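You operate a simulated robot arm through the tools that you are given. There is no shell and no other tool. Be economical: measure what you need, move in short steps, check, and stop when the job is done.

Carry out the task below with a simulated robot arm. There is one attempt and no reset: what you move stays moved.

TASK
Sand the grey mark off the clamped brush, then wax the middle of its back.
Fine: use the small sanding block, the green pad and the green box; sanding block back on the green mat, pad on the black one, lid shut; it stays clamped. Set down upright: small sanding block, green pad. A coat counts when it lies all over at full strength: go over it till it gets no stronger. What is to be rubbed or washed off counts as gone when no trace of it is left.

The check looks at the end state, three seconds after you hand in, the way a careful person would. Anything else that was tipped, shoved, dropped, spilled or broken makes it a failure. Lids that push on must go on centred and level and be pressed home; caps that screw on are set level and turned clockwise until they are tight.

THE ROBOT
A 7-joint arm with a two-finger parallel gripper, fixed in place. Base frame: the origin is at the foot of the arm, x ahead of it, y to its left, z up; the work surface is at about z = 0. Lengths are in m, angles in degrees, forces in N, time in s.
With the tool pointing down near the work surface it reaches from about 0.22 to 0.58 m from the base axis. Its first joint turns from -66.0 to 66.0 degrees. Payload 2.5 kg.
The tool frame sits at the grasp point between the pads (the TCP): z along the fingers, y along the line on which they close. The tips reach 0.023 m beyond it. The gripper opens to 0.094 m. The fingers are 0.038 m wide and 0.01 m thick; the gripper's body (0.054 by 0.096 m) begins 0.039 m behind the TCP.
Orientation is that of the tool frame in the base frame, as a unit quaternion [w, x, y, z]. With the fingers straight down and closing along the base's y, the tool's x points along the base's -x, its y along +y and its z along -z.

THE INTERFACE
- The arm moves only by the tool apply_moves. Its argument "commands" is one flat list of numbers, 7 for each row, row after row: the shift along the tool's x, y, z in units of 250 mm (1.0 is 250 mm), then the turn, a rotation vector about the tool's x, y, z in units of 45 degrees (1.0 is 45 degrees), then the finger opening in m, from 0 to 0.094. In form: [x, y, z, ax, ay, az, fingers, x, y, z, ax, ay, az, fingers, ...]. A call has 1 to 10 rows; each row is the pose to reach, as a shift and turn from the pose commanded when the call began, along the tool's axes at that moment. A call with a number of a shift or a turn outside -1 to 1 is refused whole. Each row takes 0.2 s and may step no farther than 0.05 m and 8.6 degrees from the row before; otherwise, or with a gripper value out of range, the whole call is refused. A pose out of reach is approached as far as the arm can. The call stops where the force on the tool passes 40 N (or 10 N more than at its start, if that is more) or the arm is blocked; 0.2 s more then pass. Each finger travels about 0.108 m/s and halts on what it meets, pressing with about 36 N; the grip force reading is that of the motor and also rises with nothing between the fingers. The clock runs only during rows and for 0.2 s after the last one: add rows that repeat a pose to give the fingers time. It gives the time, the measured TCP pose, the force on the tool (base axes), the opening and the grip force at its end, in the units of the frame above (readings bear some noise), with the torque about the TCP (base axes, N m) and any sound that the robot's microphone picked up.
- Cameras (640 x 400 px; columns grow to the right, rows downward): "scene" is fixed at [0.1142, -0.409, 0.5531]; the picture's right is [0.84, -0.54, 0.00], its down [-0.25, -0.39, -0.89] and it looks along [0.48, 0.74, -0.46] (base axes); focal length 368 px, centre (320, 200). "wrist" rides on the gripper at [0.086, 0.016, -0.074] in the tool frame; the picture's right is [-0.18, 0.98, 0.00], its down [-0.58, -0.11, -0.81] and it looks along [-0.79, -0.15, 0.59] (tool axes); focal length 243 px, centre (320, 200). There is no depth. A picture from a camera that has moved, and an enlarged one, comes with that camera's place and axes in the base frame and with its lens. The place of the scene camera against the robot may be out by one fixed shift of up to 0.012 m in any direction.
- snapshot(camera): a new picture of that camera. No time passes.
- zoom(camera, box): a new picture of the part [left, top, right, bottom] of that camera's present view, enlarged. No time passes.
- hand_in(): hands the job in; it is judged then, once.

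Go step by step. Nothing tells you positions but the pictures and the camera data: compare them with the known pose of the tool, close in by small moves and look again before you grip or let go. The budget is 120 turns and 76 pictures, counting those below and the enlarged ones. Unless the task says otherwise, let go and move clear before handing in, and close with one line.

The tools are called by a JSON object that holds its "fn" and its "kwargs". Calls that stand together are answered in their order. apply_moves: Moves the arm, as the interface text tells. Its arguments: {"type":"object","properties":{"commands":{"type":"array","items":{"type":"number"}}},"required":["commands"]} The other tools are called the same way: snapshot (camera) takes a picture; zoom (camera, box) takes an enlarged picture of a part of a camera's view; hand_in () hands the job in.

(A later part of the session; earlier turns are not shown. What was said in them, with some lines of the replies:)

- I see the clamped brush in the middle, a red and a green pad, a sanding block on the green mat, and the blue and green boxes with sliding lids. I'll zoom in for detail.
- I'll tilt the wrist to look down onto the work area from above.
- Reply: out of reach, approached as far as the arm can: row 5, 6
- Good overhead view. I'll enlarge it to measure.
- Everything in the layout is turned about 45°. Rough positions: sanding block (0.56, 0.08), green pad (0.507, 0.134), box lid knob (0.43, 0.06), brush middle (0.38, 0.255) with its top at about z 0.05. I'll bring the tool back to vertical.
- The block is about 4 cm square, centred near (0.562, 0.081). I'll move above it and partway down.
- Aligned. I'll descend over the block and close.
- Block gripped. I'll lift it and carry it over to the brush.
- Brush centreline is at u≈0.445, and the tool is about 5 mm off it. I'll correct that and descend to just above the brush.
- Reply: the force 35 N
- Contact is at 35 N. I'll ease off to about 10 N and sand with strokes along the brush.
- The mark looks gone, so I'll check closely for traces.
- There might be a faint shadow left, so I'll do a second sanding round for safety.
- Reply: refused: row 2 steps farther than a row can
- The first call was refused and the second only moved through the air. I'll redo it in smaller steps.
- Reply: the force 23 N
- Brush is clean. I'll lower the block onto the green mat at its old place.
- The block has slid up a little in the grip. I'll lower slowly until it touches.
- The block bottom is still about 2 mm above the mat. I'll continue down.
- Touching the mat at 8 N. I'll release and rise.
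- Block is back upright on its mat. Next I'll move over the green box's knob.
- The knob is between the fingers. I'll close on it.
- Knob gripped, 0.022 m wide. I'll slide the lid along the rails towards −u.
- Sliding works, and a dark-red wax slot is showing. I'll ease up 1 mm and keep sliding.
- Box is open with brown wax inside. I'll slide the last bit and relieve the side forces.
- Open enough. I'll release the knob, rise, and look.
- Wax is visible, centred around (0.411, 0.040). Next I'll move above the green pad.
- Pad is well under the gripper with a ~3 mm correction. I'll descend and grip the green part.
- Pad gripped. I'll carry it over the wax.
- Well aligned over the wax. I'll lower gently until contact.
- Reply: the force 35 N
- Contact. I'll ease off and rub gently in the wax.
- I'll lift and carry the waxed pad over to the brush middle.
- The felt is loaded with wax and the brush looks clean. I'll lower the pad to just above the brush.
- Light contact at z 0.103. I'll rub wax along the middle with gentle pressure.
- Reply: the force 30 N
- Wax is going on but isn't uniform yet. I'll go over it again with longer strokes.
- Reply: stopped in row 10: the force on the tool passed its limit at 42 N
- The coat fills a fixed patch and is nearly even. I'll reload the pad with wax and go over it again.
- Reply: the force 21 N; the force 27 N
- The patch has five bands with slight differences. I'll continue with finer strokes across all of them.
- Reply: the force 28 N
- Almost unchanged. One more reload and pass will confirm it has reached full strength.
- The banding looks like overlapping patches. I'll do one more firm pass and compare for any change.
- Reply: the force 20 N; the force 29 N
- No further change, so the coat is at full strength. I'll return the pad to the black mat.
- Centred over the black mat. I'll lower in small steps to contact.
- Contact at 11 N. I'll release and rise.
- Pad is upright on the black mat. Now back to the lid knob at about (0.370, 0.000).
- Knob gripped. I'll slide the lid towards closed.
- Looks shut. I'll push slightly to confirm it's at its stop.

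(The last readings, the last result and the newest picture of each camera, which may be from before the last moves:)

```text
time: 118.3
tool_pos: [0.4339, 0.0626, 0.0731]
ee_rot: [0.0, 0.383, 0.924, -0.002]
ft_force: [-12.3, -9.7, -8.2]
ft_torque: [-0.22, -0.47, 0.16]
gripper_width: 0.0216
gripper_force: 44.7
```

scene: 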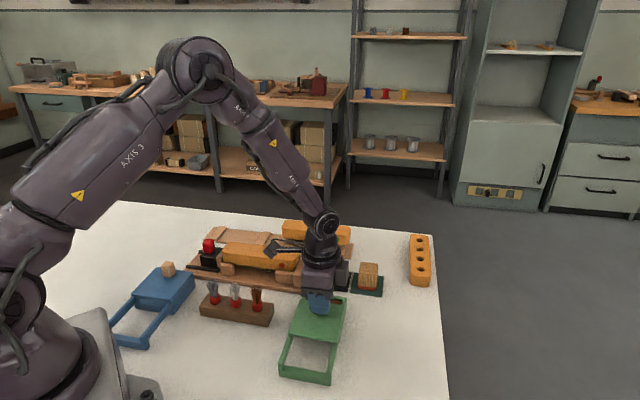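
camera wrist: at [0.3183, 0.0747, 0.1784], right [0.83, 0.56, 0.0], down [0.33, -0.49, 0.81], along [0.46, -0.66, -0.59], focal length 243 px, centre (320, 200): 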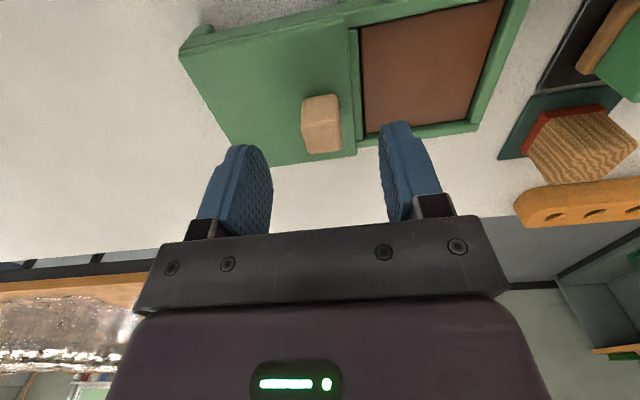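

At its stop with 15 N resistance, matching the original position. I'll release and move clear.

{"fn": "apply_moves", "kwargs": {"commands": [0, -0.004, 0.002, 0, 0, 0, 0.03, 0, -0.004, 0, 0, 0, 0, 0.05, 0, -0.004, 0, 0, 0, 0, 0.06, 0, -0.004, -0.15, 0, 0, 0, 0.06, 0, -0.004, -0.3, 0, 0, 0, 0.06, 0, -0.004, -0.45, 0, 0, 0, 0.06, 0, -0.15, -0.6, 0, 0, 0, 0.06, 0, -0.3, -0.7, 0, 0, 0, 0.06, 0, -0.45, -0.7, 0, 0, 0, 0.06]}}

{"fn": "snapshot", "kwargs": {"camera": "scene"}}

{"fn": "zoom", "kwargs": {"camera": "scene", "box": [260, 240, 400, 390]}}

{"fn": "zoom", "kwargs": {"camera": "scene", "box": [180, 215, 310, 296]}}

```text
refused: row 7 steps farther than a row can; nothing moved
```

```text
18 pictures are left
```

scene: 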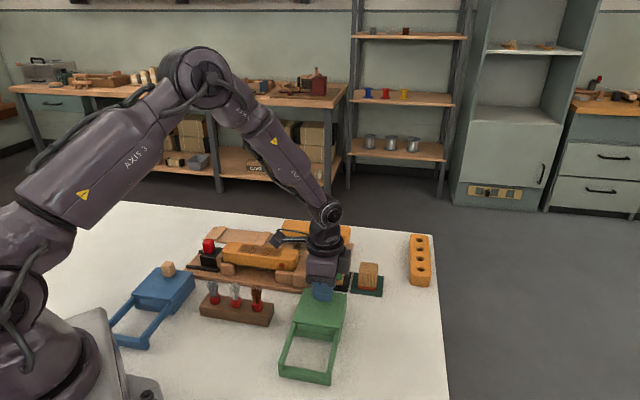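

```text
2.67 times, centred on (330, 315) of scene
camera zoom: at [0.1143, -0.409, 0.5531], right [0.84, -0.54, 0.0], down [-0.25, -0.39, -0.89], along [0.48, 0.74, -0.46], focal length 982 px, centre (293, -107)
```

zoom: 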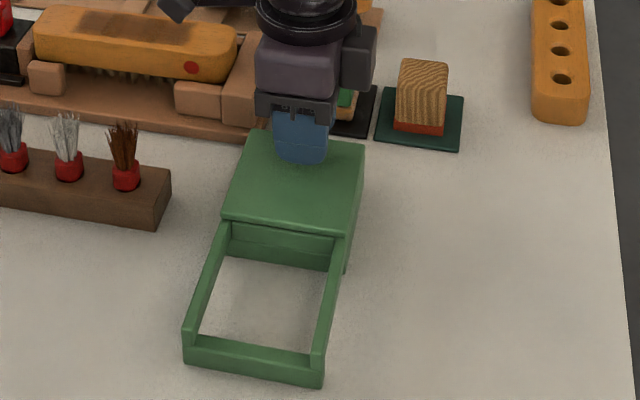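

```text
4.92 times, centred on (245, 256) of scene
camera zoom: at [0.1143, -0.409, 0.5531], right [0.84, -0.54, 0.0], down [-0.25, -0.39, -0.89], along [0.48, 0.74, -0.46], focal length 1814 px, centre (689, -73)
```

zoom: 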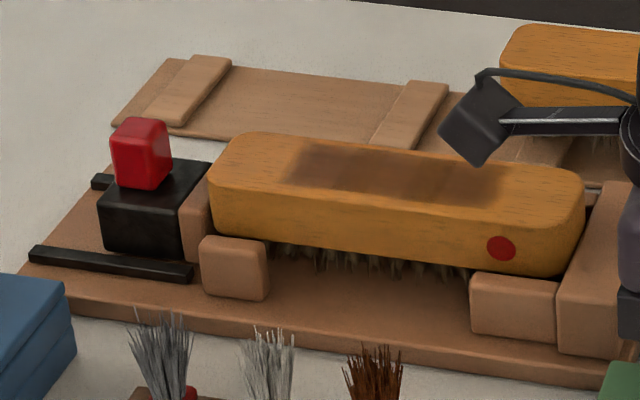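

The move was refused because one step was too long. I'll retry with smaller steps.

{"fn": "apply_moves", "kwargs": {"commands": [0, -0.004, 0.002, 0, 0, 0, 0.03, 0, -0.004, 0, 0, 0, 0, 0.05, 0, -0.004, 0, 0, 0, 0, 0.06, 0, -0.004, -0.15, 0, 0, 0, 0.06, 0, -0.004, -0.3, 0, 0, 0, 0.06, 0, -0.004, -0.45, 0, 0, 0, 0.06, 0, -0.12, -0.55, 0, 0, 0, 0.06, 0, -0.24, -0.6, 0, 0, 0, 0.06, 0, -0.4, -0.6, 0, 0, 0, 0.06]}}

{"fn": "zoom", "kwargs": {"camera": "scene", "box": [240, 240, 400, 390]}}

{"fn": "snapshot", "kwargs": {"camera": "wrist"}}

```text
time: 120.3
tool_pos: [0.3617, -0.0074, 0.2222]
ee_rot: [0.001, 0.384, 0.923, 0.0]
ft_force: [-0.7, 0.3, 0.5]
ft_torque: [-0.02, -0.01, -0.02]
gripper_width: 0.0602
gripper_force: 0.0
```

```text
2.67 times, centred on (320, 315) of scene
camera zoom: at [0.1143, -0.409, 0.5531], right [0.84, -0.54, 0.0], down [-0.25, -0.39, -0.89], along [0.48, 0.74, -0.46], focal length 982 px, centre (320, -107)
```

zoom: 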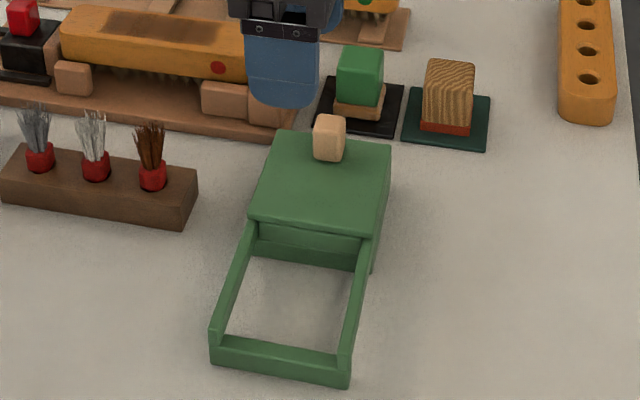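

```text
14 pictures are left
camera wrist: at [0.3126, 0.0653, 0.297], right [0.82, 0.57, 0.0], down [0.33, -0.49, 0.81], along [0.46, -0.66, -0.59], focal length 243 px, centre (320, 200)
```

wrist: 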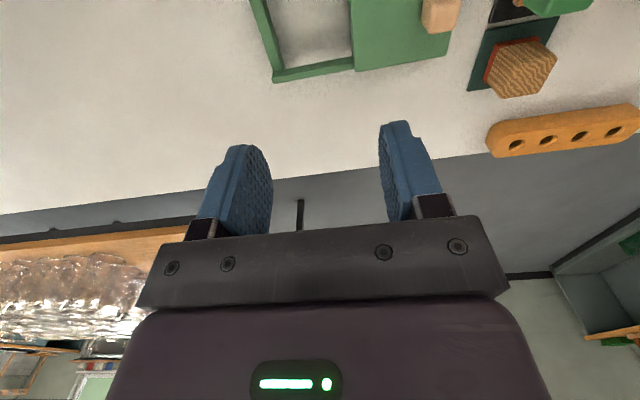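

The lid is shut, the block and pad stand upright on their mats, the brush is still clamped and waxed, and the gripper is clear. I'm handing in.

{"fn": "hand_in", "kwargs": {}}

```text
The job is handed in.
```

I sanded the grey mark off the clamped brush and waxed the middle of its back until another pass made no visible difference. The sanding block is upright on the green mat, the green pad is upright on the black one, and the green box's lid is shut.
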